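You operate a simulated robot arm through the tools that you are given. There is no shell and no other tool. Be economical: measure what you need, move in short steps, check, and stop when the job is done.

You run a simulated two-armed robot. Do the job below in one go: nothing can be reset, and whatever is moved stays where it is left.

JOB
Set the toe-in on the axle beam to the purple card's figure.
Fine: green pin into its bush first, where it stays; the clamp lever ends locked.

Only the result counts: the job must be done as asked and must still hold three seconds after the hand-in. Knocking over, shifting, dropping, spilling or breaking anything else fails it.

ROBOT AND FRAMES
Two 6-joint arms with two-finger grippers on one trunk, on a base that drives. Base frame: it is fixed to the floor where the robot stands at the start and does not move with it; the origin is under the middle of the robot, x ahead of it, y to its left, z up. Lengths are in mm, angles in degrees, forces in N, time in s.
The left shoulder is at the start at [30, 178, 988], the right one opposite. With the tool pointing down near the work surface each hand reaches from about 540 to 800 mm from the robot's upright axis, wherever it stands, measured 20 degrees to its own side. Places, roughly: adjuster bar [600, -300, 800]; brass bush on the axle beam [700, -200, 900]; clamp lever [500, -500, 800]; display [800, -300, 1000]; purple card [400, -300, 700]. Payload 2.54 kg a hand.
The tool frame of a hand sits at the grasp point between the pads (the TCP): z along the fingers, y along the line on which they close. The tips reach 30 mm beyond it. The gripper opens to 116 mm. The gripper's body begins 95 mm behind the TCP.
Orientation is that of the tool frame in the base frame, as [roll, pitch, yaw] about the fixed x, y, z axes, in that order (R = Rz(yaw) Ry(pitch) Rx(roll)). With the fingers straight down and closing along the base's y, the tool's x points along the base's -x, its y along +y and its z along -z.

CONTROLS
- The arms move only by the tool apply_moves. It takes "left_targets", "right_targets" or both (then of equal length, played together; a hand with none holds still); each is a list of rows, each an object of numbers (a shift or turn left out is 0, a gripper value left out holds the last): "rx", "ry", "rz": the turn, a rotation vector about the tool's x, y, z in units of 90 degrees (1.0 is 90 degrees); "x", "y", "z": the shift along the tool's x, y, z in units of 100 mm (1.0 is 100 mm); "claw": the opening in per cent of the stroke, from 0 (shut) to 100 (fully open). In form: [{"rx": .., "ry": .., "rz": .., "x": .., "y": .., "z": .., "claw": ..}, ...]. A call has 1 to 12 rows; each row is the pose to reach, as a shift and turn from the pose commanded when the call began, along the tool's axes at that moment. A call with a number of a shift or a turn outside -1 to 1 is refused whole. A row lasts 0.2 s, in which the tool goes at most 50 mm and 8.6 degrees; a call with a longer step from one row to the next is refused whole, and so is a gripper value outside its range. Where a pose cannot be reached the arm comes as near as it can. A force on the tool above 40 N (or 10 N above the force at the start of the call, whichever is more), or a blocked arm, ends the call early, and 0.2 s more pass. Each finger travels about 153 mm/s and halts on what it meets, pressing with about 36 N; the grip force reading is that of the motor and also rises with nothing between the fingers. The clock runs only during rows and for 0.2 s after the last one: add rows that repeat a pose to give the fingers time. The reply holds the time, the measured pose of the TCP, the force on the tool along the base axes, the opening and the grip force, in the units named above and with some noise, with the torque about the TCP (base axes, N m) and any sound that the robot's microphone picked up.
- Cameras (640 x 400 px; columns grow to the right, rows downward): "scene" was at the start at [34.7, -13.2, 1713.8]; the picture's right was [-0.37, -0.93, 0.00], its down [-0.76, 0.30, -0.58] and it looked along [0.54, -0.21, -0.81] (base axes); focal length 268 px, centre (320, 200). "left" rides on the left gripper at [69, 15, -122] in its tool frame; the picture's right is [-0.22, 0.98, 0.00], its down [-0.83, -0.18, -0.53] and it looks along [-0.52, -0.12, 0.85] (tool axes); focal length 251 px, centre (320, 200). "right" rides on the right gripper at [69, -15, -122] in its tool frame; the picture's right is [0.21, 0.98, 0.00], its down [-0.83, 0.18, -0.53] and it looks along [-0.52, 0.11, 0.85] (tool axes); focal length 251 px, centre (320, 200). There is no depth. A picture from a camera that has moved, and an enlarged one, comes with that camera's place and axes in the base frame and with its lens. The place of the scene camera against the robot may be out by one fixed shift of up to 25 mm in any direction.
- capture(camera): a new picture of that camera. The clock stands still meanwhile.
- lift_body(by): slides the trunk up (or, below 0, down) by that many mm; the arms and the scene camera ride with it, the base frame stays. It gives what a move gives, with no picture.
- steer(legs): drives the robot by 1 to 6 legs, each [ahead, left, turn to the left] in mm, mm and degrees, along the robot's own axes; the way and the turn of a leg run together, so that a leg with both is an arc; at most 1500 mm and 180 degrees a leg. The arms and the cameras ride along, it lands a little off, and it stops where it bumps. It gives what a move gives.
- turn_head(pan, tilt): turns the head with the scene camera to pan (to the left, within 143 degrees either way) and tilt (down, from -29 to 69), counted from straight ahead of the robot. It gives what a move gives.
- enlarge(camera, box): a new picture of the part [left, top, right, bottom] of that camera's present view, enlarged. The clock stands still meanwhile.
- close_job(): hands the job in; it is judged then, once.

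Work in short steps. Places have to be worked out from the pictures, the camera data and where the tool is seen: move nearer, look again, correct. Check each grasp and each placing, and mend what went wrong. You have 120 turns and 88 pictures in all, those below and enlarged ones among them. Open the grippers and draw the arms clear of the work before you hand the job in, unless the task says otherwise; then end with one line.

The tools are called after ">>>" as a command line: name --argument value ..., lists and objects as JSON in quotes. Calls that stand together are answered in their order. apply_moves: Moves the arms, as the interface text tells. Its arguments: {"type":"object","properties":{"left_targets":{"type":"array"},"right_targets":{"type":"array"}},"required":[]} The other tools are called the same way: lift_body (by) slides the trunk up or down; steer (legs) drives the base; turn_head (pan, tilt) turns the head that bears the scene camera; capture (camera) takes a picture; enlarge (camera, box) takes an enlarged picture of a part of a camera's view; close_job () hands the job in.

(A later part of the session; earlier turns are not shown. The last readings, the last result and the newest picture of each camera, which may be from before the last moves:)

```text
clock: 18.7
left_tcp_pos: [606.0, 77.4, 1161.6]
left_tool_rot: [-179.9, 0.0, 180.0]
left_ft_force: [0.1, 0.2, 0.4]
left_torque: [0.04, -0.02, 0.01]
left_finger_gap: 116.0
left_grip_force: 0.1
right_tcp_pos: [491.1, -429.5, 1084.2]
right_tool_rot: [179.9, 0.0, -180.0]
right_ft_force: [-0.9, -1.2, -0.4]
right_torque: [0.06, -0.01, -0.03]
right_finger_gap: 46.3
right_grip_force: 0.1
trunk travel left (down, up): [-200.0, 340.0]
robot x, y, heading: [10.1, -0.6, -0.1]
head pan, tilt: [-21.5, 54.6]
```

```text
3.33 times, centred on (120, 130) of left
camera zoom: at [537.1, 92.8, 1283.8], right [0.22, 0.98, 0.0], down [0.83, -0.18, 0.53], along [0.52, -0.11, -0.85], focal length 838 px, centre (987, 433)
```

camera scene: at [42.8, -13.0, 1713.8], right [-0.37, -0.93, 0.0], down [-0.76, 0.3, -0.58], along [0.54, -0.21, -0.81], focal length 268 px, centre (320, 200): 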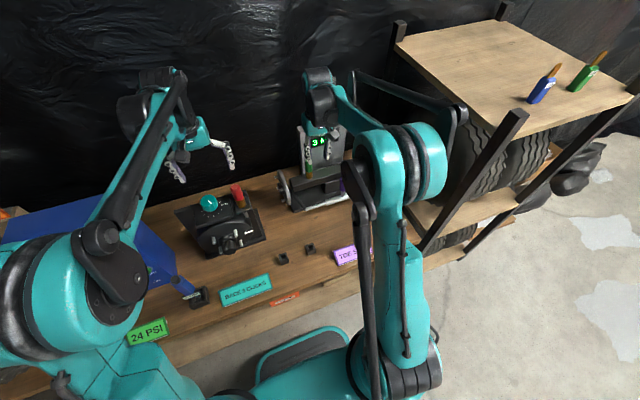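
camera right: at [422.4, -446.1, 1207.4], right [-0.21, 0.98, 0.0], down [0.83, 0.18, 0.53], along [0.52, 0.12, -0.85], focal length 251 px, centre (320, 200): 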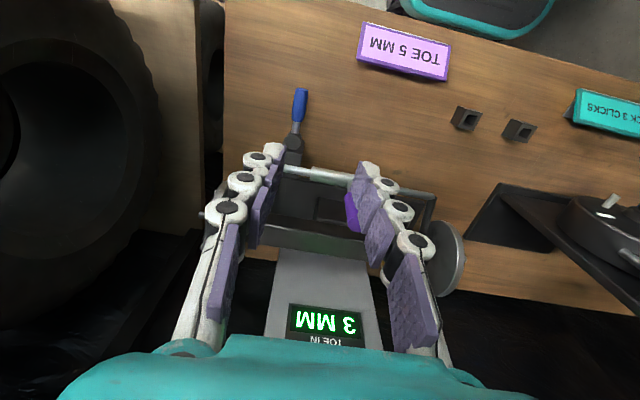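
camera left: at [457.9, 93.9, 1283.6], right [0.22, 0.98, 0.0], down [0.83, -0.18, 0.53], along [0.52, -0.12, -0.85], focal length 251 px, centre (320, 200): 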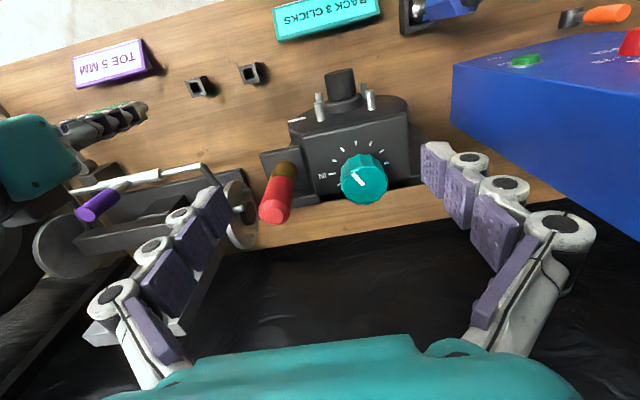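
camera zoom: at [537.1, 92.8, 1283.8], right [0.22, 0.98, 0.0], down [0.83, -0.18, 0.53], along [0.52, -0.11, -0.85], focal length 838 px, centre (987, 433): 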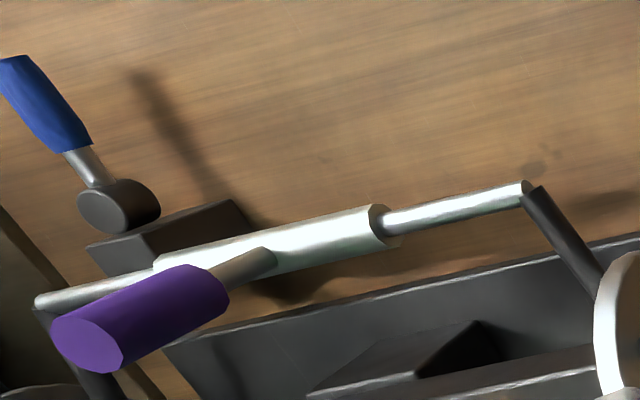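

The lever has a round hub and points toward the robot. I get closer to see its hinge and any marks.

>>> apply_moves --right_targets '[{"y": -0.15, "z": 0.4, "claw": 100}, {"y": -0.3, "z": 0.8}, {"y": -0.36, "z": 1.0}]'

>>> apply_moves --right_targets '[{"z": 0.3}, {"z": 0.4}]'

>>> capture --camera "right"

>>> enlarge --camera "right" --box '[250, 80, 370, 230]'

```text
clock: 19.5
left_tcp_pos: [604.6, 80.0, 1161.9]
left_tool_rot: [180.0, 0.0, 179.9]
left_ft_force: [0.5, 0.6, -0.4]
left_torque: [0.02, 0.01, 0.0]
left_finger_gap: 116.2
left_grip_force: 0.1
right_tcp_pos: [489.6, -465.8, 983.7]
right_tool_rot: [-180.0, 0.0, -180.0]
right_ft_force: [-0.3, 0.0, -0.5]
right_torque: [-0.01, 0.03, -0.02]
right_finger_gap: 116.1
right_grip_force: 0.0
trunk travel left (down, up): [-200.0, 340.0]
robot x, y, heading: [8.2, -0.7, -0.2]
head pan, tilt: [-21.5, 54.6]
```

```text
clock: 20.1
left_tcp_pos: [604.9, 78.7, 1161.9]
left_tool_rot: [-180.0, 0.0, 179.8]
left_ft_force: [0.4, 0.8, -0.3]
left_torque: [-0.02, -0.02, -0.01]
left_finger_gap: 115.9
left_grip_force: 0.0
right_tcp_pos: [488.4, -465.0, 945.2]
right_tool_rot: [180.0, 0.0, -179.9]
right_ft_force: [-0.5, -0.2, 0.3]
right_torque: [0.01, 0.0, 0.0]
right_finger_gap: 116.0
right_grip_force: 0.0
trunk travel left (down, up): [-200.0, 340.0]
robot x, y, heading: [7.7, -1.2, 0.2]
head pan, tilt: [-21.5, 54.6]
```

```text
50 pictures are left
camera right: at [421.1, -480.8, 1067.9], right [-0.21, 0.98, 0.0], down [0.83, 0.18, 0.53], along [0.52, 0.11, -0.85], focal length 251 px, centre (320, 200)
```

right: 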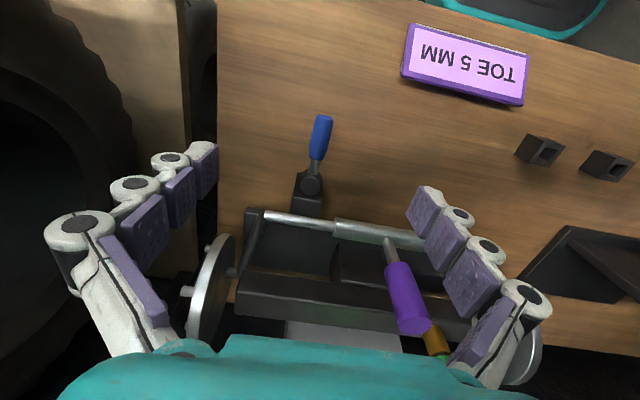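

```text
2.67 times, centred on (310, 155) of right
camera zoom: at [421.1, -480.8, 1067.9], right [-0.21, 0.98, 0.0], down [0.83, 0.18, 0.53], along [0.52, 0.11, -0.85], focal length 670 px, centre (347, 320)
```

zoom: 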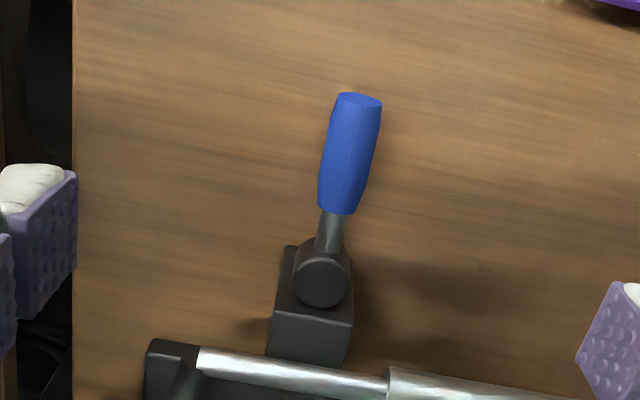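

The lever lies flat at z≈770, from the hub at (573,-461) to its tip at (490,-462). I straddle the handle with a loose gap so I can feel which way it turns.

>>> apply_moves --right_targets '[{"x": -0.1, "y": 0.02, "z": 0.4, "claw": 35}, {"x": -0.2, "y": 0.02, "z": 0.8}, {"x": -0.2, "y": 0.02, "z": 1.0}]'

>>> capture --camera "right"

```text
clock: 20.9
left_tcp_pos: [604.5, 78.6, 1161.6]
left_tool_rot: [-180.0, -0.1, 179.9]
left_ft_force: [0.5, -0.3, 0.3]
left_torque: [-0.02, 0.0, 0.02]
left_finger_gap: 116.1
left_grip_force: 0.1
right_tcp_pos: [510.4, -464.0, 844.6]
right_tool_rot: [180.0, 0.0, 179.9]
right_ft_force: [0.6, 0.1, 0.6]
right_torque: [-0.03, 0.03, 0.01]
right_finger_gap: 40.5
right_grip_force: 0.1
trunk travel left (down, up): [-200.0, 340.0]
robot x, y, heading: [9.7, -1.2, -0.0]
head pan, tilt: [-21.5, 54.6]
```

```text
48 pictures are left
camera right: at [441.9, -479.4, 967.7], right [-0.21, 0.98, 0.0], down [0.83, 0.18, 0.53], along [0.52, 0.11, -0.85], focal length 251 px, centre (320, 200)
```

right: 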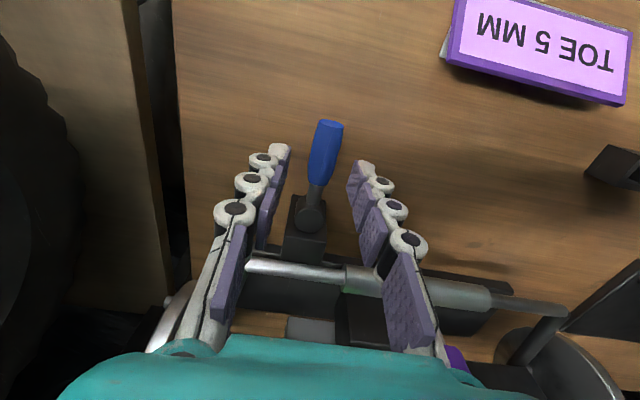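

>>> apply_moves --right_targets '[{"y": 0.03, "z": 0.35}, {"y": 0.03, "z": 0.7}, {"y": 0.03, "z": 0.71}]'

>>> capture --camera "right"

```text
clock: 21.7
left_tcp_pos: [605.5, 79.7, 1162.6]
left_tool_rot: [-180.0, 0.1, 179.9]
left_ft_force: [-0.4, 0.3, -0.3]
left_torque: [0.0, 0.01, -0.03]
left_finger_gap: 116.0
left_grip_force: 0.1
right_tcp_pos: [509.0, -460.0, 775.0]
right_tool_rot: [-180.0, 0.0, -180.0]
right_ft_force: [-0.3, -0.7, -0.5]
right_torque: [0.03, -0.02, -0.02]
right_finger_gap: 40.6
right_grip_force: 0.0
trunk travel left (down, up): [-200.0, 340.0]
robot x, y, heading: [9.9, 1.2, 0.0]
head pan, tilt: [-21.5, 54.6]
```

```text
47 pictures are left
camera right: at [440.9, -475.7, 897.1], right [-0.21, 0.98, 0.0], down [0.83, 0.18, 0.53], along [0.52, 0.11, -0.85], focal length 251 px, centre (320, 200)
```

right: 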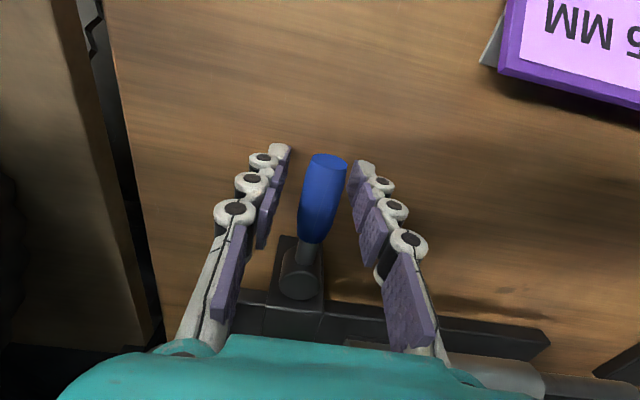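

The handle sits between the fingers. I close to a loose straddle and nudge +y to feel the resistance.

>>> apply_moves --right_targets '[{"claw": 22}, {"claw": 22, "y": 0.05}, {"claw": 22, "y": 0.1}, {"claw": 22, "y": 0.16}]'

>>> capture --camera "right"

```text
clock: 22.7
left_tcp_pos: [605.0, 75.6, 1162.1]
left_tool_rot: [180.0, 0.0, 179.9]
left_ft_force: [-0.1, 0.9, -0.4]
left_torque: [-0.01, 0.0, 0.02]
left_finger_gap: 115.9
left_grip_force: 0.1
right_tcp_pos: [508.0, -446.8, 774.2]
right_tool_rot: [-179.9, -0.1, 179.8]
right_ft_force: [3.9, -25.4, 9.7]
right_torque: [-0.24, -0.09, -0.03]
right_finger_gap: 43.6
right_grip_force: 13.1
trunk travel left (down, up): [-200.0, 340.0]
robot x, y, heading: [6.9, -1.6, -0.2]
head pan, tilt: [-21.5, 54.6]
```

```text
46 pictures are left
camera right: at [440.8, -462.6, 896.8], right [-0.21, 0.98, 0.0], down [0.83, 0.18, 0.53], along [0.52, 0.11, -0.85], focal length 251 px, centre (320, 200)
```

right: 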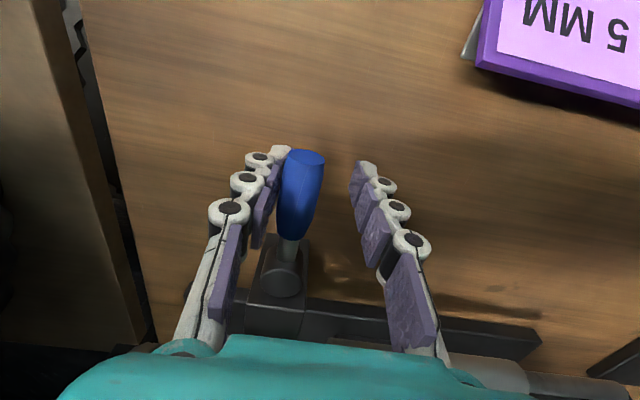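

In +y the lever resists (25 N, no motion), so that looks like its stop. I try −y instead.

>>> apply_moves --right_targets '[{"y": -0.13, "claw": 22}, {"y": -0.2}, {"y": -0.26}, {"y": -0.32}]'

>>> capture --camera "right"

```text
clock: 23.7
left_tcp_pos: [604.8, 79.3, 1161.8]
left_tool_rot: [-180.0, 0.0, 179.9]
left_ft_force: [-0.5, 0.7, -1.5]
left_torque: [-0.01, -0.03, -0.02]
left_finger_gap: 116.0
left_grip_force: 0.0
right_tcp_pos: [509.3, -474.9, 773.7]
right_tool_rot: [-180.0, 0.1, -180.0]
right_ft_force: [-0.7, 2.2, -3.1]
right_torque: [0.02, 0.03, 0.07]
right_finger_gap: 26.8
right_grip_force: 0.8
trunk travel left (down, up): [-200.0, 340.0]
robot x, y, heading: [10.6, 0.0, 0.0]
head pan, tilt: [-21.5, 54.6]
```

```text
45 pictures are left
camera right: at [441.5, -491.2, 896.5], right [-0.21, 0.98, 0.0], down [0.83, 0.18, 0.53], along [0.52, 0.11, -0.85], focal length 251 px, centre (320, 200)
```

right: 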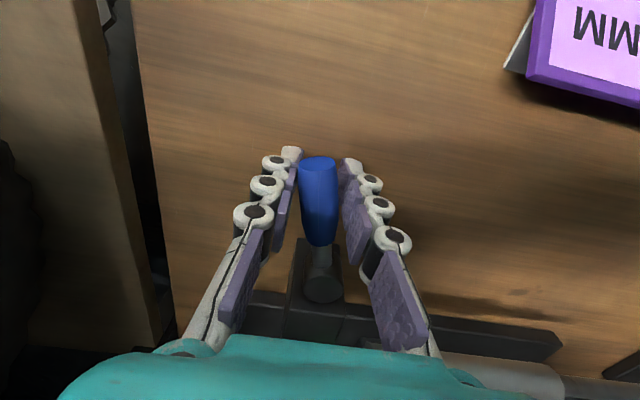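

The lever swings freely toward −y, so the start position was its +y stop (presumably locked). I follow the arc about the hub in small steps, turning the tool with it.

>>> apply_moves --right_targets '[{"x": -0.036, "y": -0.07, "rz": -0.089}, {"x": -0.072, "y": -0.15, "rz": -0.178}, {"x": -0.119, "y": -0.226, "rz": -0.267}, {"x": -0.177, "y": -0.295, "rz": -0.356}]'

>>> capture --camera "right"

```text
clock: 24.7
left_tcp_pos: [606.4, 78.0, 1161.0]
left_tool_rot: [-180.0, 0.0, 179.9]
left_ft_force: [0.2, 0.2, -1.0]
left_torque: [-0.01, 0.01, -0.02]
left_finger_gap: 116.0
left_grip_force: 0.1
right_tcp_pos: [528.5, -504.5, 772.4]
right_tool_rot: [-180.0, 0.1, -147.9]
right_ft_force: [-0.1, 1.7, -2.4]
right_torque: [0.05, 0.03, 0.08]
right_finger_gap: 26.5
right_grip_force: 32.6
trunk travel left (down, up): [-200.0, 340.0]
robot x, y, heading: [11.7, 0.5, 0.2]
head pan, tilt: [-21.5, 54.6]
```

```text
44 pictures are left
camera right: at [478.2, -555.4, 896.9], right [-0.7, 0.71, 0.0], down [0.6, 0.59, 0.53], along [0.38, 0.37, -0.85], focal length 251 px, centre (320, 200)
```

right: 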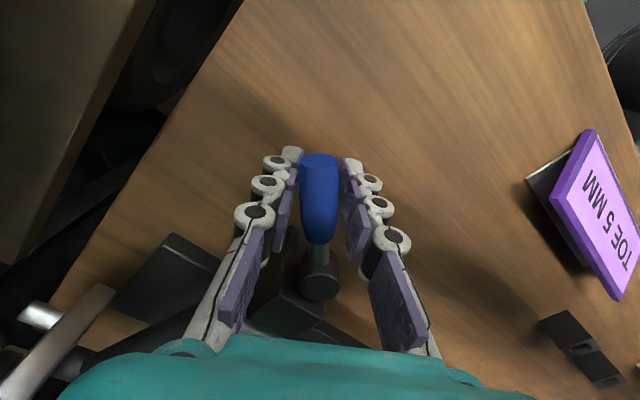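

>>> apply_moves --right_targets '[{"x": -0.025, "y": -0.085, "rz": -0.089}, {"x": -0.061, "y": -0.167, "rz": -0.178}, {"x": -0.108, "y": -0.242, "rz": -0.267}]'

>>> capture --camera "right"

>>> enlarge --camera "scene" --box '[270, 100, 390, 240]'

```text
clock: 25.5
left_tcp_pos: [605.2, 78.9, 1161.0]
left_tool_rot: [-180.0, 0.0, 179.9]
left_ft_force: [-0.1, -0.4, 0.2]
left_torque: [-0.01, -0.02, -0.02]
left_finger_gap: 115.9
left_grip_force: 0.1
right_tcp_pos: [548.3, -519.6, 773.8]
right_tool_rot: [179.9, 0.0, -123.9]
right_ft_force: [-1.7, 0.2, -0.4]
right_torque: [-0.03, -0.02, -0.01]
right_finger_gap: 26.7
right_grip_force: 1.2
trunk travel left (down, up): [-200.0, 340.0]
robot x, y, heading: [11.4, -1.7, -0.1]
head pan, tilt: [-21.5, 54.6]
```

```text
43 pictures are left
camera right: at [524.1, -586.6, 896.6], right [-0.93, 0.37, 0.0], down [0.31, 0.79, 0.53], along [0.2, 0.5, -0.85], focal length 251 px, centre (320, 200)
```

right: 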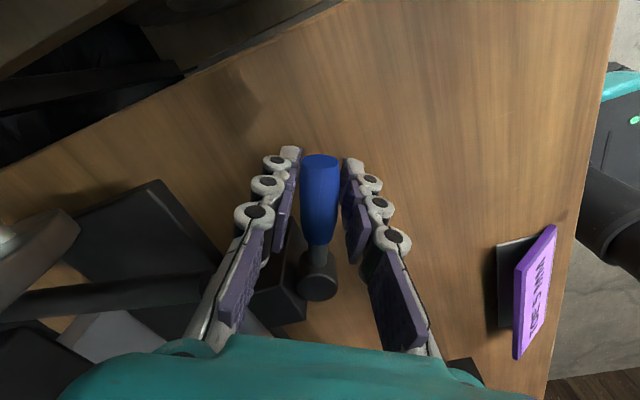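

```text
2.86 times, centred on (330, 170) of scene
camera zoom: at [44.2, -13.2, 1713.8], right [-0.37, -0.93, 0.0], down [-0.76, 0.3, -0.58], along [0.54, -0.21, -0.81], focal length 765 px, centre (291, 286)
```

zoom: 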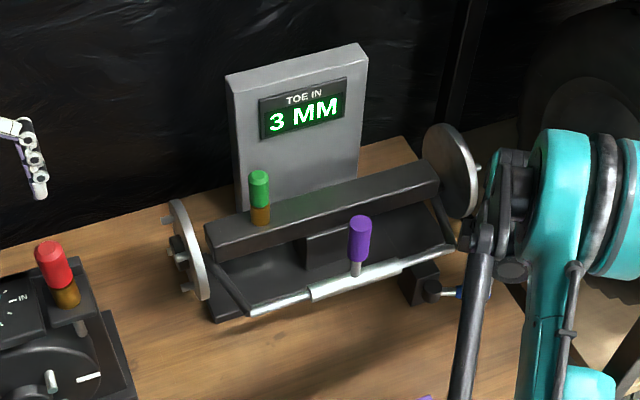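

>>> apply_moves --right_targets '[{"x": -0.024, "y": -0.086, "rz": -0.089}, {"x": -0.061, "y": -0.167, "rz": -0.178}, {"x": -0.107, "y": -0.243, "rz": -0.267}]'

>>> capture --camera "right"

```text
clock: 26.2
left_tcp_pos: [603.1, 80.7, 1162.2]
left_tool_rot: [-179.9, 0.1, 179.9]
left_ft_force: [-1.1, -0.3, -0.2]
left_torque: [0.04, -0.02, 0.03]
left_finger_gap: 115.9
left_grip_force: 0.2
right_tcp_pos: [562.0, -520.7, 773.0]
right_tool_rot: [179.5, 0.3, -105.6]
right_ft_force: [-20.6, 13.0, -8.8]
right_torque: [-0.13, -0.19, -0.37]
right_finger_gap: 40.8
right_grip_force: 10.9
trunk travel left (down, up): [-200.0, 340.0]
robot x, y, heading: [10.6, 2.6, -0.1]
head pan, tilt: [-21.5, 54.6]
stopped in row 3 (right hand): the force on the tool passed its limit at 46 N (the readings are from after the stop); the commanded pose is now the measured one
```

```text
41 pictures are left
camera right: at [561.1, -593.4, 896.0], right [-1.0, 0.06, 0.01], down [0.05, 0.84, 0.54], along [0.02, 0.54, -0.84], focal length 251 px, centre (320, 200)
```

right: 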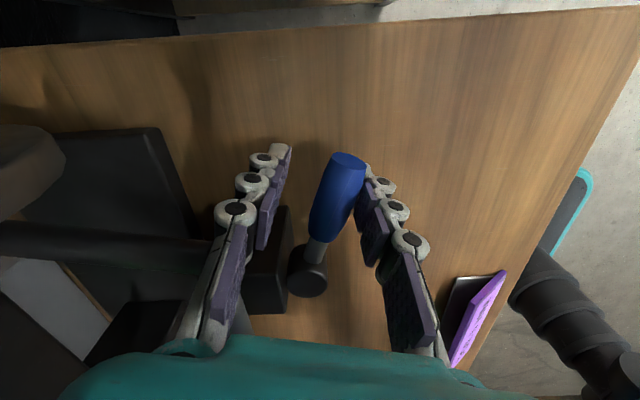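

It has hit the far stop at about 70°. I open, rise clear, and check the handle angle.

>>> apply_moves --right_targets '[{"x": 0.05, "y": 0.08, "claw": 50}, {"x": 0.05, "y": 0.08}]'

>>> apply_moves --right_targets '[{"z": -0.4}, {"z": -0.8}, {"z": -1.0}]'

>>> apply_moves --right_targets '[{"z": -0.4, "rz": 0.09}, {"z": -0.8, "rz": 0.18}, {"z": -1.0, "rz": 0.27}, {"z": -1.0, "rz": 0.36}, {"z": -1.0, "rz": 0.45}, {"z": -1.0, "rz": 0.54}, {"z": -1.0, "rz": 0.63}, {"z": -1.0, "rz": 0.72}, {"z": -1.0, "rz": 0.8}, {"z": -1.0, "rz": 0.82}]'

>>> capture --camera "right"

```text
clock: 26.8
left_tcp_pos: [605.2, 79.3, 1161.8]
left_tool_rot: [180.0, 0.0, 180.0]
left_ft_force: [-0.2, 0.0, 0.4]
left_torque: [-0.01, 0.01, 0.02]
left_finger_gap: 116.2
left_grip_force: 0.0
right_tcp_pos: [557.0, -524.1, 773.5]
right_tool_rot: [179.6, 0.3, -105.5]
right_ft_force: [-0.1, 0.8, -0.9]
right_torque: [-0.02, 0.0, 0.0]
right_finger_gap: 57.8
right_grip_force: 0.1
trunk travel left (down, up): [-200.0, 340.0]
robot x, y, heading: [8.6, -0.2, -0.2]
head pan, tilt: [-21.5, 54.6]
```

```text
clock: 27.6
left_tcp_pos: [605.5, 79.5, 1162.0]
left_tool_rot: [180.0, -0.1, 179.8]
left_ft_force: [-0.8, 0.6, -0.3]
left_torque: [-0.01, -0.01, 0.0]
left_finger_gap: 115.7
left_grip_force: 0.1
right_tcp_pos: [557.0, -524.0, 873.2]
right_tool_rot: [179.5, 0.3, -105.5]
right_ft_force: [0.5, 0.5, 0.3]
right_torque: [0.01, -0.01, 0.01]
right_finger_gap: 57.9
right_grip_force: 0.0
trunk travel left (down, up): [-200.0, 340.0]
robot x, y, heading: [7.4, 1.7, -0.1]
head pan, tilt: [-21.5, 54.6]
```

```text
clock: 29.8
left_tcp_pos: [603.7, 80.4, 1161.6]
left_tool_rot: [180.0, 0.0, 179.9]
left_ft_force: [-0.5, -0.2, 0.0]
left_torque: [0.0, 0.01, 0.03]
left_finger_gap: 116.1
left_grip_force: 0.1
right_tcp_pos: [558.8, -527.0, 972.8]
right_tool_rot: [179.7, -0.5, -179.5]
right_ft_force: [-0.5, 0.3, -1.1]
right_torque: [0.0, -0.03, -0.01]
right_finger_gap: 58.1
right_grip_force: 0.1
trunk travel left (down, up): [-200.0, 340.0]
robot x, y, heading: [10.4, -4.1, -0.1]
head pan, tilt: [-21.5, 54.6]
```

```text
40 pictures are left
camera right: at [491.6, -543.3, 1096.3], right [-0.22, 0.97, 0.01], down [0.83, 0.19, 0.53], along [0.52, 0.12, -0.85], focal length 251 px, centre (320, 200)
```

right: 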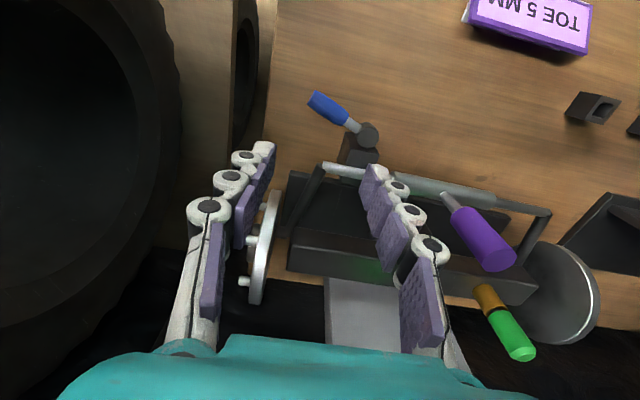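

The lever is now swung open. Next is the purple handle, which stands upright from its root at (613,-350,818) to its top at (614,-355,932). I move above it.

>>> apply_moves --right_targets '[{"x": -0.15, "y": 0.3, "z": -0.3, "claw": 50}, {"x": -0.35, "y": 0.7, "z": -0.4}, {"x": -0.55, "y": 1.0, "z": -0.4}]'

>>> apply_moves --right_targets '[{"y": 0.4}, {"y": 0.7}, {"y": 0.7}]'

>>> capture --camera "right"

```text
clock: 30.6
left_tcp_pos: [605.7, 80.9, 1161.3]
left_tool_rot: [-180.0, 0.0, 179.9]
left_ft_force: [-0.4, 0.2, 0.1]
left_torque: [-0.08, 0.02, 0.0]
left_finger_gap: 115.9
left_grip_force: 0.1
right_tcp_pos: [613.8, -423.7, 1013.4]
right_tool_rot: [179.7, -0.5, -179.4]
right_ft_force: [0.6, 0.9, 0.6]
right_torque: [-0.02, -0.02, -0.01]
right_finger_gap: 58.0
right_grip_force: 0.1
trunk travel left (down, up): [-200.0, 340.0]
robot x, y, heading: [11.3, -0.8, -0.1]
head pan, tilt: [-21.5, 54.6]
```

```text
clock: 31.4
left_tcp_pos: [605.8, 79.1, 1161.4]
left_tool_rot: [180.0, 0.0, 179.9]
left_ft_force: [0.8, 0.0, -0.2]
left_torque: [-0.03, 0.03, 0.0]
left_finger_gap: 116.0
left_grip_force: 0.1
right_tcp_pos: [610.1, -356.7, 1012.9]
right_tool_rot: [179.8, -0.3, -179.3]
right_ft_force: [-0.4, 0.1, -0.3]
right_torque: [0.04, 0.0, 0.01]
right_finger_gap: 58.0
right_grip_force: 0.1
trunk travel left (down, up): [-200.0, 340.0]
robot x, y, heading: [6.9, 0.3, -0.1]
head pan, tilt: [-21.5, 54.6]
```

```text
39 pictures are left
camera right: at [544.1, -373.6, 1137.0], right [-0.23, 0.97, 0.01], down [0.83, 0.19, 0.53], along [0.51, 0.13, -0.85], focal length 251 px, centre (320, 200)
```

right: 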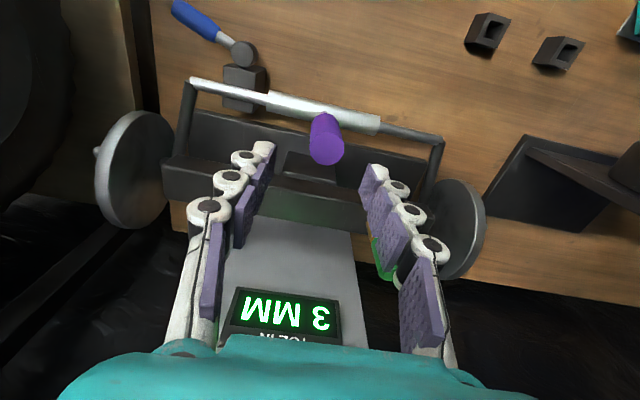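

The handle top is at about (616,-350). I descend over it and grip lightly.

>>> apply_moves --right_targets '[{"x": -0.05, "y": 0.05, "z": 0.35}, {"x": -0.05, "y": 0.05, "z": 0.7}, {"x": -0.05, "y": 0.05, "z": 0.98}, {"x": -0.05, "y": 0.05, "z": 0.98}]'

>>> apply_moves --right_targets '[{"claw": 0}, {"claw": 0}, {"claw": 0}]'

>>> capture --camera "right"

```text
clock: 32.4
left_tcp_pos: [604.3, 79.1, 1161.6]
left_tool_rot: [-179.9, -0.1, 179.9]
left_ft_force: [-0.3, 0.2, -0.8]
left_torque: [-0.04, 0.01, 0.02]
left_finger_gap: 116.2
left_grip_force: 0.0
right_tcp_pos: [615.8, -350.5, 915.3]
right_tool_rot: [179.8, -0.3, -179.3]
right_ft_force: [-0.1, -0.2, 0.1]
right_torque: [-0.04, 0.01, 0.0]
right_finger_gap: 58.1
right_grip_force: 0.0
trunk travel left (down, up): [-200.0, 340.0]
robot x, y, heading: [9.4, -0.1, 0.0]
head pan, tilt: [-21.5, 54.6]
```

```text
clock: 33.2
left_tcp_pos: [604.7, 79.6, 1160.3]
left_tool_rot: [-180.0, 0.0, 179.9]
left_ft_force: [-0.5, -0.1, 0.8]
left_torque: [0.0, -0.02, 0.01]
left_finger_gap: 115.9
left_grip_force: 0.2
right_tcp_pos: [615.6, -349.8, 915.2]
right_tool_rot: [179.7, -0.4, -179.4]
right_ft_force: [-1.8, 10.0, -6.9]
right_torque: [0.22, 0.26, 0.01]
right_finger_gap: 29.2
right_grip_force: 45.0
trunk travel left (down, up): [-200.0, 340.0]
robot x, y, heading: [10.1, 1.2, 0.0]
head pan, tilt: [-21.5, 54.6]
```

```text
38 pictures are left
camera right: at [549.5, -366.4, 1038.6], right [-0.23, 0.97, 0.01], down [0.83, 0.19, 0.53], along [0.51, 0.13, -0.85], focal length 251 px, centre (320, 200)
```

right: 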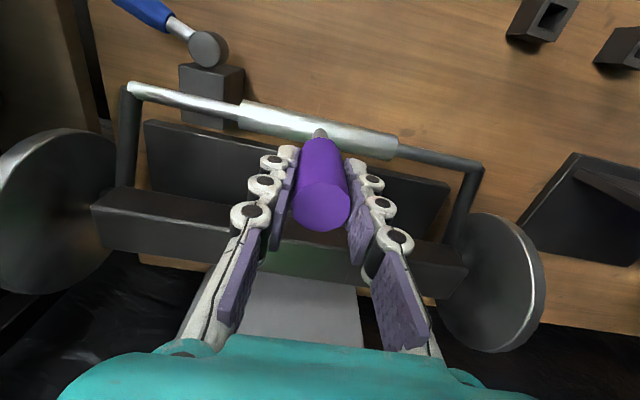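

It is gripped. I nudge it a small way forward (+x) along the arc and check the reading.

>>> apply_moves --right_targets '[{"x": -0.05}, {"x": -0.1, "z": 0.005}]'

>>> enlarge --camera "scene" --box '[270, 90, 390, 210]'

```text
clock: 33.8
left_tcp_pos: [603.8, 79.5, 1162.7]
left_tool_rot: [180.0, 0.0, 179.9]
left_ft_force: [-0.2, 0.9, -0.9]
left_torque: [-0.02, 0.05, 0.01]
left_finger_gap: 115.9
left_grip_force: 0.0
right_tcp_pos: [623.0, -348.8, 915.7]
right_tool_rot: [179.6, -0.6, -179.2]
right_ft_force: [-18.8, 15.6, -16.2]
right_torque: [0.3, 1.78, 0.0]
right_finger_gap: 29.0
right_grip_force: 45.1
trunk travel left (down, up): [-200.0, 340.0]
robot x, y, heading: [9.6, 1.1, 0.2]
head pan, tilt: [-21.5, 54.6]
```

```text
3.33 times, centred on (330, 150) of scene
camera zoom: at [42.7, -11.7, 1713.8], right [-0.37, -0.93, 0.0], down [-0.76, 0.3, -0.58], along [0.54, -0.21, -0.81], focal length 893 px, centre (287, 367)
```

zoom: 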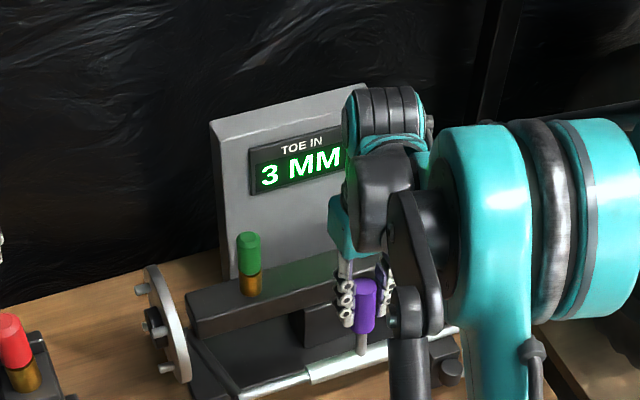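

The reading is still 3 and there is some bending torque. I pitch the tool along the arc about the bar axis so the handle can swing properly.

>>> apply_moves --right_targets '[{"ry": 0.06}, {"x": -0.06, "z": 0.007, "ry": 0.1}, {"x": -0.12, "z": 0.018, "ry": 0.135}]'

>>> enlarge --camera "scene" --box '[270, 90, 390, 210]'

```text
clock: 34.6
left_tcp_pos: [607.3, 80.0, 1159.6]
left_tool_rot: [-179.9, -0.1, 180.0]
left_ft_force: [0.5, -0.1, 0.9]
left_torque: [-0.01, 0.01, -0.01]
left_finger_gap: 115.9
left_grip_force: 0.1
right_tcp_pos: [640.5, -348.1, 912.7]
right_tool_rot: [179.8, -12.5, -179.2]
right_ft_force: [16.6, 7.7, -1.6]
right_torque: [0.53, -1.61, -0.09]
right_finger_gap: 29.1
right_grip_force: 45.0
trunk travel left (down, up): [-200.0, 340.0]
robot x, y, heading: [8.6, 1.0, 0.1]
head pan, tilt: [-21.5, 54.6]
```

```text
3.33 times, centred on (330, 150) of scene
camera zoom: at [46.6, -11.6, 1713.8], right [-0.37, -0.93, 0.0], down [-0.76, 0.3, -0.58], along [0.54, -0.21, -0.82], focal length 893 px, centre (287, 367)
```

zoom: 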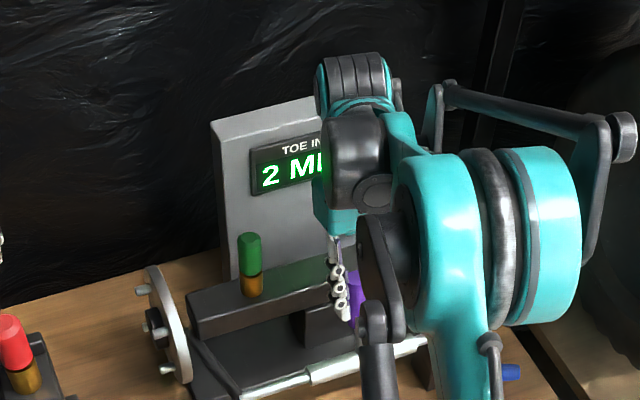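

The reading dropped to 2 MM, so it turns freely (unlocked) and the sign is clear: toward the robot increases it. I swing back along the arc to about −12°.

>>> apply_moves --right_targets '[{"x": 0.112, "z": 0.006, "ry": -0.067}, {"x": 0.222, "z": 0.023, "ry": -0.133}, {"x": 0.331, "z": 0.052, "ry": -0.2}, {"x": 0.435, "z": 0.0925, "ry": -0.267}]'

>>> enlarge --camera "scene" --box '[270, 90, 390, 210]'

```text
clock: 35.6
left_tcp_pos: [604.9, 81.0, 1160.9]
left_tool_rot: [-179.9, 0.0, 179.9]
left_ft_force: [0.6, -0.4, 0.0]
left_torque: [-0.07, 0.03, -0.04]
left_finger_gap: 116.2
left_grip_force: 0.0
right_tcp_pos: [593.5, -348.6, 913.3]
right_tool_rot: [179.6, 11.7, -179.4]
right_ft_force: [12.8, 7.8, 6.6]
right_torque: [0.03, -1.4, -0.05]
right_finger_gap: 29.2
right_grip_force: 44.7
trunk travel left (down, up): [-200.0, 340.0]
robot x, y, heading: [9.1, 0.1, 0.1]
head pan, tilt: [-21.5, 54.6]
```

```text
3.33 times, centred on (330, 150) of scene
camera zoom: at [44.7, -11.6, 1713.8], right [-0.37, -0.93, 0.0], down [-0.76, 0.3, -0.58], along [0.54, -0.21, -0.82], focal length 893 px, centre (287, 367)
```

zoom: 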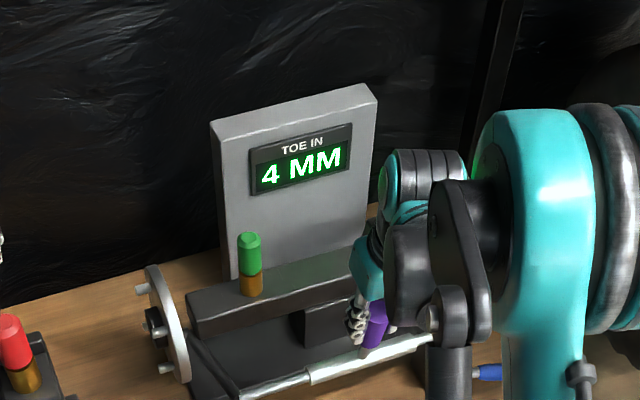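

The reading is 4. I go another 6°, then look.

>>> apply_moves --right_targets '[{"x": 0.056, "z": 0.001, "ry": -0.033}, {"x": 0.112, "z": 0.006, "ry": -0.067}]'

>>> enlarge --camera "scene" --box '[270, 90, 390, 210]'

```text
clock: 36.2
left_tcp_pos: [606.5, 80.8, 1161.3]
left_tool_rot: [-180.0, 0.0, 179.9]
left_ft_force: [0.2, -0.3, 0.1]
left_torque: [0.0, -0.01, 0.0]
left_finger_gap: 116.1
left_grip_force: 0.1
right_tcp_pos: [582.3, -349.0, 910.9]
right_tool_rot: [179.6, 17.5, -179.5]
right_ft_force: [10.4, 9.8, 2.6]
right_torque: [0.03, -1.16, 0.03]
right_finger_gap: 28.7
right_grip_force: 44.6
trunk travel left (down, up): [-200.0, 340.0]
robot x, y, heading: [6.6, 2.0, -0.2]
head pan, tilt: [-21.5, 54.6]
```

```text
3.33 times, centred on (330, 150) of scene
camera zoom: at [44.6, -11.3, 1713.8], right [-0.37, -0.93, 0.0], down [-0.76, 0.3, -0.58], along [0.54, -0.21, -0.81], focal length 893 px, centre (287, 367)
```

zoom: 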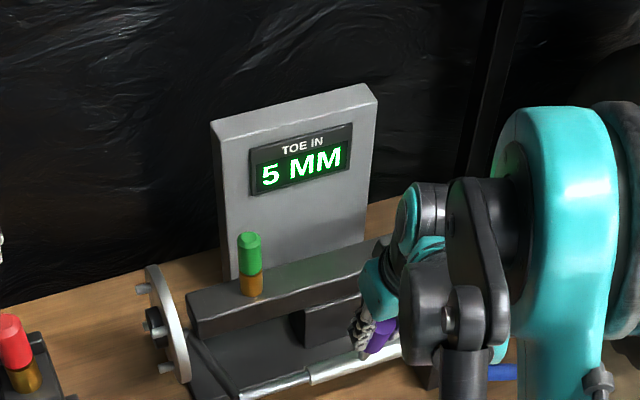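

It reads 5 MM. To centre it in the band I probe 3° further.

>>> apply_moves --right_targets '[{"x": 0.056, "z": 0.001, "ry": -0.033}, {"x": 0.056, "z": 0.001, "ry": -0.033}]'

>>> enlarge --camera "scene" --box '[270, 90, 390, 210]'

```text
clock: 36.8
left_tcp_pos: [605.9, 79.8, 1161.4]
left_tool_rot: [-179.9, 0.0, 179.9]
left_ft_force: [-0.1, -0.3, -0.1]
left_torque: [0.04, 0.01, 0.05]
left_finger_gap: 115.9
left_grip_force: 0.1
right_tcp_pos: [577.2, -349.7, 908.8]
right_tool_rot: [179.7, 20.4, -179.4]
right_ft_force: [8.6, 10.8, 2.0]
right_torque: [-0.04, -0.88, 0.07]
right_finger_gap: 29.0
right_grip_force: 44.8
trunk travel left (down, up): [-200.0, 340.0]
robot x, y, heading: [8.7, -0.4, -0.0]
head pan, tilt: [-21.5, 54.6]
```

```text
3.33 times, centred on (330, 150) of scene
camera zoom: at [44.7, -11.3, 1713.8], right [-0.37, -0.93, 0.0], down [-0.76, 0.3, -0.58], along [0.54, -0.21, -0.82], focal length 893 px, centre (287, 367)
```

zoom: 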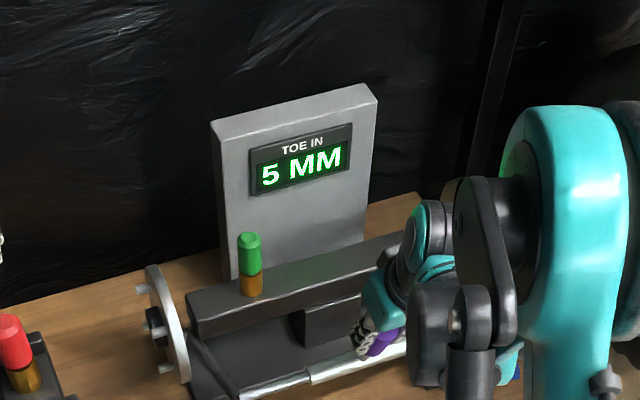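

>>> apply_moves --right_targets '[{"x": 0.056, "z": 0.001, "ry": -0.033}, {"x": 0.056, "z": 0.001, "ry": -0.033}]'

>>> enlarge --camera "scene" --box '[270, 90, 390, 210]'

```text
clock: 37.4
left_tcp_pos: [606.9, 79.7, 1161.8]
left_tool_rot: [-179.9, 0.1, 180.0]
left_ft_force: [0.2, 0.1, 0.9]
left_torque: [0.04, 0.02, -0.03]
left_finger_gap: 115.8
left_grip_force: 0.0
right_tcp_pos: [572.2, -348.7, 906.8]
right_tool_rot: [179.7, 23.5, -179.3]
right_ft_force: [6.4, 13.4, -2.7]
right_torque: [0.1, -0.59, 0.15]
right_finger_gap: 29.1
right_grip_force: 44.7
trunk travel left (down, up): [-200.0, 340.0]
robot x, y, heading: [9.8, 4.1, -0.2]
head pan, tilt: [-21.5, 54.6]
```

```text
3.33 times, centred on (330, 150) of scene
camera zoom: at [44.9, -11.1, 1713.7], right [-0.37, -0.93, 0.0], down [-0.76, 0.3, -0.58], along [0.54, -0.21, -0.82], focal length 893 px, centre (287, 367)
```

zoom: 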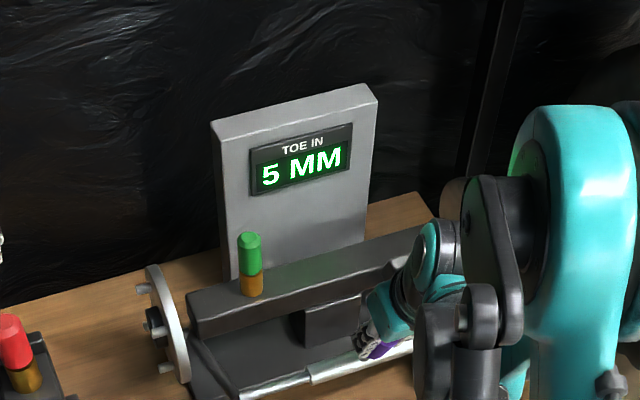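

Still 5 at −23.5°, so the band covers at least −17.5° to −23.5°. I return about 2.5°, release, and withdraw along the tool axis.

>>> apply_moves --right_targets '[{"x": -0.047, "z": 0.001, "ry": -0.0}, {"x": -0.047, "z": 0.001, "ry": 0.028}]'

>>> apply_moves --right_targets '[{"claw": 40}, {"claw": 40}]'

>>> apply_moves --right_targets '[{"z": -0.3}, {"z": -0.6}, {"z": -1.0}]'

>>> enlarge --camera "scene" --box '[270, 90, 390, 210]'

```text
clock: 38.0
left_tcp_pos: [606.4, 81.0, 1162.0]
left_tool_rot: [-179.9, 0.0, 180.0]
left_ft_force: [-0.3, 0.3, -0.3]
left_torque: [0.01, 0.02, -0.01]
left_finger_gap: 115.9
left_grip_force: 0.0
right_tcp_pos: [577.0, -349.3, 908.3]
right_tool_rot: [179.7, 20.9, -179.5]
right_ft_force: [-1.8, 15.5, -11.4]
right_torque: [0.22, 0.61, -0.01]
right_finger_gap: 29.2
right_grip_force: 45.4
trunk travel left (down, up): [-200.0, 340.0]
robot x, y, heading: [5.2, 0.0, -0.1]
head pan, tilt: [-21.5, 54.6]
```

```text
clock: 38.6
left_tcp_pos: [605.5, 78.1, 1162.0]
left_tool_rot: [180.0, -0.1, 179.9]
left_ft_force: [-0.3, 0.0, -0.4]
left_torque: [0.0, 0.0, -0.01]
left_finger_gap: 116.0
left_grip_force: 0.0
right_tcp_pos: [575.9, -351.5, 908.8]
right_tool_rot: [179.8, 21.0, -179.5]
right_ft_force: [0.6, -1.6, 0.4]
right_torque: [0.0, 0.01, 0.0]
right_finger_gap: 46.3
right_grip_force: 0.1
trunk travel left (down, up): [-200.0, 340.0]
robot x, y, heading: [9.4, -3.5, -0.2]
head pan, tilt: [-21.5, 54.6]
```

```text
clock: 39.4
left_tcp_pos: [602.7, 80.3, 1161.0]
left_tool_rot: [179.9, 0.2, 179.9]
left_ft_force: [-1.6, 0.5, 0.8]
left_torque: [-0.02, -0.06, 0.0]
left_finger_gap: 116.2
left_grip_force: 0.0
right_tcp_pos: [538.3, -350.4, 1002.8]
right_tool_rot: [179.7, 21.0, -179.4]
right_ft_force: [0.3, -0.4, 0.2]
right_torque: [-0.01, -0.02, -0.04]
right_finger_gap: 46.5
right_grip_force: 0.1
trunk travel left (down, up): [-200.0, 340.0]
robot x, y, heading: [8.6, -1.5, 0.1]
head pan, tilt: [-21.5, 54.6]
```

```text
3.33 times, centred on (330, 150) of scene
camera zoom: at [41.4, -11.9, 1713.9], right [-0.37, -0.93, 0.0], down [-0.76, 0.3, -0.58], along [0.54, -0.21, -0.81], focal length 893 px, centre (287, 367)
```

zoom: 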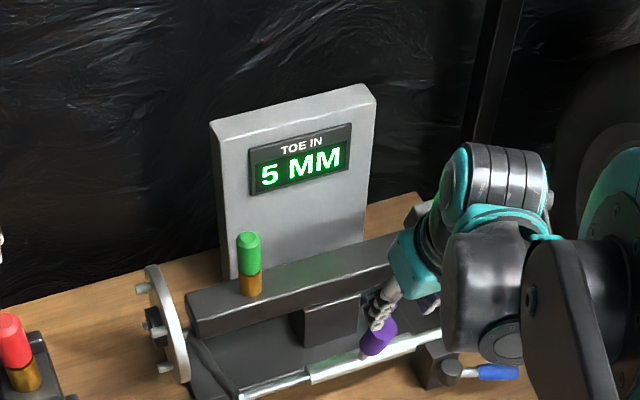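

It holds at 5 MM after release. Now I re-level the tool and move over to the lever to lock it again.

>>> apply_moves --right_targets '[{"y": -0.2, "z": -0.2, "ry": 0.08}, {"y": -0.5, "z": -0.3, "ry": 0.16}, {"y": -0.9, "z": -0.3, "ry": 0.233}, {"y": -0.9, "z": -0.3, "ry": 0.233}]'

>>> apply_moves --right_targets '[{"y": -0.2, "rz": -0.09}, {"y": -0.4, "rz": -0.18}, {"y": -0.6, "rz": -0.27}, {"y": -0.8, "rz": -0.36}, {"y": -0.8, "rz": -0.45}, {"y": -0.8, "rz": -0.54}, {"y": -0.8, "rz": -0.63}, {"y": -0.8, "rz": -0.7}]'

>>> capture --camera "right"

```text
clock: 40.4
left_tcp_pos: [602.7, 81.9, 1161.6]
left_tool_rot: [-179.9, 0.0, 179.9]
left_ft_force: [-0.3, 1.2, -0.7]
left_torque: [-0.02, -0.04, 0.02]
left_finger_gap: 116.0
left_grip_force: 0.1
right_tcp_pos: [529.6, -441.4, 1029.2]
right_tool_rot: [179.7, 0.0, -179.3]
right_ft_force: [-0.5, 0.2, 1.0]
right_torque: [-0.01, 0.0, 0.02]
right_finger_gap: 46.6
right_grip_force: 0.0
trunk travel left (down, up): [-200.0, 340.0]
robot x, y, heading: [6.7, 0.4, 0.2]
head pan, tilt: [-21.5, 54.6]
```

```text
clock: 42.2
left_tcp_pos: [603.4, 79.2, 1162.2]
left_tool_rot: [-180.0, 0.0, 179.9]
left_ft_force: [-0.1, -0.3, -0.6]
left_torque: [-0.01, 0.01, -0.02]
left_finger_gap: 116.0
left_grip_force: 0.1
right_tcp_pos: [530.9, -521.4, 1029.5]
right_tool_rot: [179.9, 0.3, -116.3]
right_ft_force: [0.5, 0.0, 0.3]
right_torque: [-0.01, -0.01, -0.01]
right_finger_gap: 46.5
right_grip_force: 0.0
trunk travel left (down, up): [-200.0, 340.0]
robot x, y, heading: [8.4, 3.5, 0.0]
head pan, tilt: [-21.5, 54.6]
```

```text
30 pictures are left
camera right: at [516.3, -591.9, 1151.6], right [-0.97, 0.24, 0.0], down [0.2, 0.82, 0.54], along [0.13, 0.52, -0.84], focal length 251 px, centre (320, 200)
```

right: 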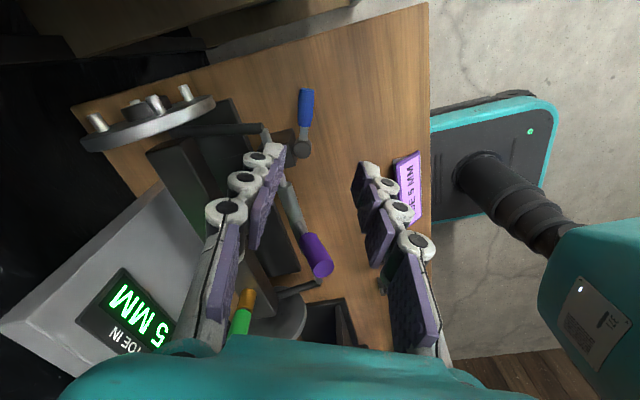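

The lever is at about 70°, with its mid-handle near (553,-520). I descend straddling it.

>>> apply_moves --right_targets '[{"x": -0.106, "y": -0.19, "z": 0.3, "claw": 50}, {"x": -0.106, "y": -0.193, "z": 0.7}, {"x": -0.106, "y": -0.193, "z": 1.0}]'

>>> apply_moves --right_targets '[{"z": 0.4}, {"z": 0.7}]'

>>> capture --camera "right"

```text
clock: 43.0
left_tcp_pos: [606.2, 79.8, 1161.6]
left_tool_rot: [180.0, 0.0, 179.9]
left_ft_force: [0.0, -0.2, -0.5]
left_torque: [0.0, 0.01, -0.01]
left_finger_gap: 116.0
left_grip_force: 0.0
right_tcp_pos: [554.6, -520.3, 927.3]
right_tool_rot: [179.8, 0.3, -116.2]
right_ft_force: [0.6, 0.4, -0.1]
right_torque: [0.03, -0.01, -0.02]
right_finger_gap: 57.8
right_grip_force: 0.1
trunk travel left (down, up): [-200.0, 340.0]
robot x, y, heading: [7.8, -0.3, -0.1]
head pan, tilt: [-21.5, 54.6]
```

```text
clock: 43.6
left_tcp_pos: [604.3, 78.2, 1160.8]
left_tool_rot: [179.9, 0.0, 179.9]
left_ft_force: [0.2, -0.5, 0.1]
left_torque: [0.01, -0.05, 0.01]
left_finger_gap: 115.9
left_grip_force: 0.0
right_tcp_pos: [554.5, -518.6, 858.8]
right_tool_rot: [179.8, 0.3, -116.2]
right_ft_force: [0.5, 0.1, -0.4]
right_torque: [0.01, 0.03, -0.03]
right_finger_gap: 58.1
right_grip_force: 0.0
trunk travel left (down, up): [-200.0, 340.0]
robot x, y, heading: [9.4, -1.8, -0.1]
head pan, tilt: [-21.5, 54.6]
```

```text
29 pictures are left
camera right: at [538.2, -589.2, 981.3], right [-0.97, 0.24, 0.0], down [0.2, 0.82, 0.54], along [0.13, 0.52, -0.84], focal length 251 px, centre (320, 200)
```

right: 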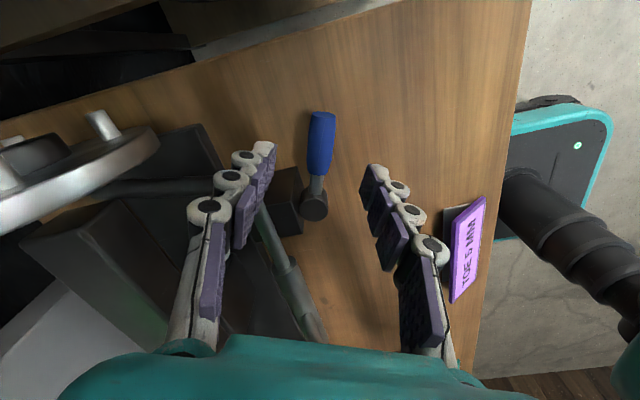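

>>> apply_moves --right_targets '[{"z": 0.4}, {"z": 0.8}, {"z": 0.85}]'

>>> apply_moves --right_targets '[{"claw": 22}, {"claw": 22}]'

>>> capture --camera "right"

```text
clock: 44.4
left_tcp_pos: [604.3, 79.2, 1161.8]
left_tool_rot: [-180.0, 0.0, 179.8]
left_ft_force: [0.6, 0.9, -0.3]
left_torque: [0.01, 0.01, -0.02]
left_finger_gap: 115.8
left_grip_force: 0.0
right_tcp_pos: [554.2, -519.3, 773.5]
right_tool_rot: [179.9, 0.3, -116.3]
right_ft_force: [-0.2, 0.0, -0.6]
right_torque: [0.01, 0.03, 0.0]
right_finger_gap: 58.0
right_grip_force: 0.1
trunk travel left (down, up): [-200.0, 340.0]
robot x, y, heading: [7.1, 1.3, -0.2]
head pan, tilt: [-21.5, 54.6]
```

```text
clock: 45.0
left_tcp_pos: [605.3, 79.6, 1161.6]
left_tool_rot: [180.0, 0.1, 180.0]
left_ft_force: [-0.1, -0.2, 0.4]
left_torque: [-0.03, -0.02, 0.01]
left_finger_gap: 115.9
left_grip_force: 0.1
right_tcp_pos: [553.1, -519.6, 773.5]
right_tool_rot: [179.9, 0.3, -116.2]
right_ft_force: [-0.6, 0.8, -0.6]
right_torque: [-0.04, -0.03, 0.0]
right_finger_gap: 26.6
right_grip_force: 0.3
trunk travel left (down, up): [-200.0, 340.0]
robot x, y, heading: [9.5, -0.6, -0.1]
head pan, tilt: [-21.5, 54.6]
```

```text
28 pictures are left
camera right: at [537.8, -589.4, 896.9], right [-0.97, 0.24, 0.0], down [0.2, 0.82, 0.54], along [0.13, 0.52, -0.84], focal length 251 px, centre (320, 200)
```

right: 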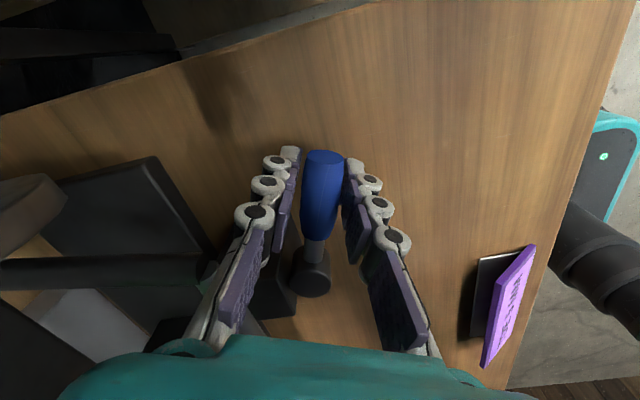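

The handle is captured. I swing it back along the arc toward its original stop.

>>> apply_moves --right_targets '[{"x": 0.006, "y": 0.085, "rz": 0.089}, {"x": 0.001, "y": 0.17, "rz": 0.178}, {"x": -0.017, "y": 0.253, "rz": 0.267}, {"x": -0.046, "y": 0.333, "rz": 0.356}, {"x": -0.085, "y": 0.409, "rz": 0.444}, {"x": -0.135, "y": 0.478, "rz": 0.533}, {"x": -0.194, "y": 0.539, "rz": 0.622}]'

>>> capture --camera "right"

```text
clock: 46.6
left_tcp_pos: [605.6, 79.6, 1161.9]
left_tool_rot: [-180.0, 0.0, 179.9]
left_ft_force: [0.3, -0.6, -0.7]
left_torque: [0.01, 0.02, 0.0]
left_finger_gap: 116.2
left_grip_force: 0.1
right_tcp_pos: [513.8, -477.5, 773.7]
right_tool_rot: [179.6, 0.0, -172.4]
right_ft_force: [-1.1, -1.6, 1.2]
right_torque: [-0.01, 0.01, 0.0]
right_finger_gap: 26.5
right_grip_force: 0.1
trunk travel left (down, up): [-200.0, 340.0]
robot x, y, heading: [7.3, -1.3, 0.0]
head pan, tilt: [-21.5, 54.6]
```

```text
27 pictures are left
camera right: at [449.2, -503.4, 897.5], right [-0.34, 0.94, 0.01], down [0.79, 0.29, 0.54], along [0.5, 0.19, -0.84], focal length 251 px, centre (320, 200)
```

right: 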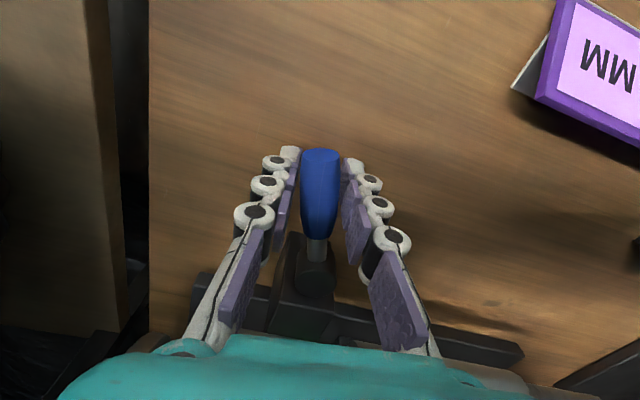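

The lever is nearly back. I push on +y until it meets the stop firmly.

>>> apply_moves --right_targets '[{"y": 0.07, "rz": 0.05}, {"y": 0.13, "rz": 0.08}, {"y": 0.19, "rz": 0.08}, {"y": 0.25, "rz": 0.08}, {"y": 0.29, "rz": 0.08}]'

>>> capture --camera "right"

```text
clock: 47.8
left_tcp_pos: [605.2, 78.7, 1161.3]
left_tool_rot: [179.9, -0.1, 179.9]
left_ft_force: [0.0, 1.3, 1.0]
left_torque: [0.04, -0.01, -0.02]
left_finger_gap: 115.9
left_grip_force: 0.0
right_tcp_pos: [511.7, -452.1, 775.1]
right_tool_rot: [179.7, 0.0, -179.5]
right_ft_force: [8.1, -17.8, 11.2]
right_torque: [-0.2, -0.11, 0.05]
right_finger_gap: 37.4
right_grip_force: 9.3
trunk travel left (down, up): [-200.0, 340.0]
robot x, y, heading: [10.3, 3.5, -0.0]
head pan, tilt: [-21.5, 54.6]
```

```text
26 pictures are left
camera right: at [443.4, -467.5, 897.1], right [-0.22, 0.98, 0.0], down [0.82, 0.19, 0.54], along [0.52, 0.12, -0.84], focal length 251 px, centre (320, 200)
```

right: 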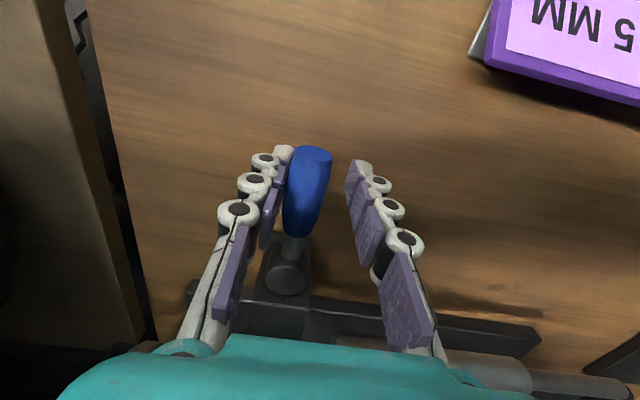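

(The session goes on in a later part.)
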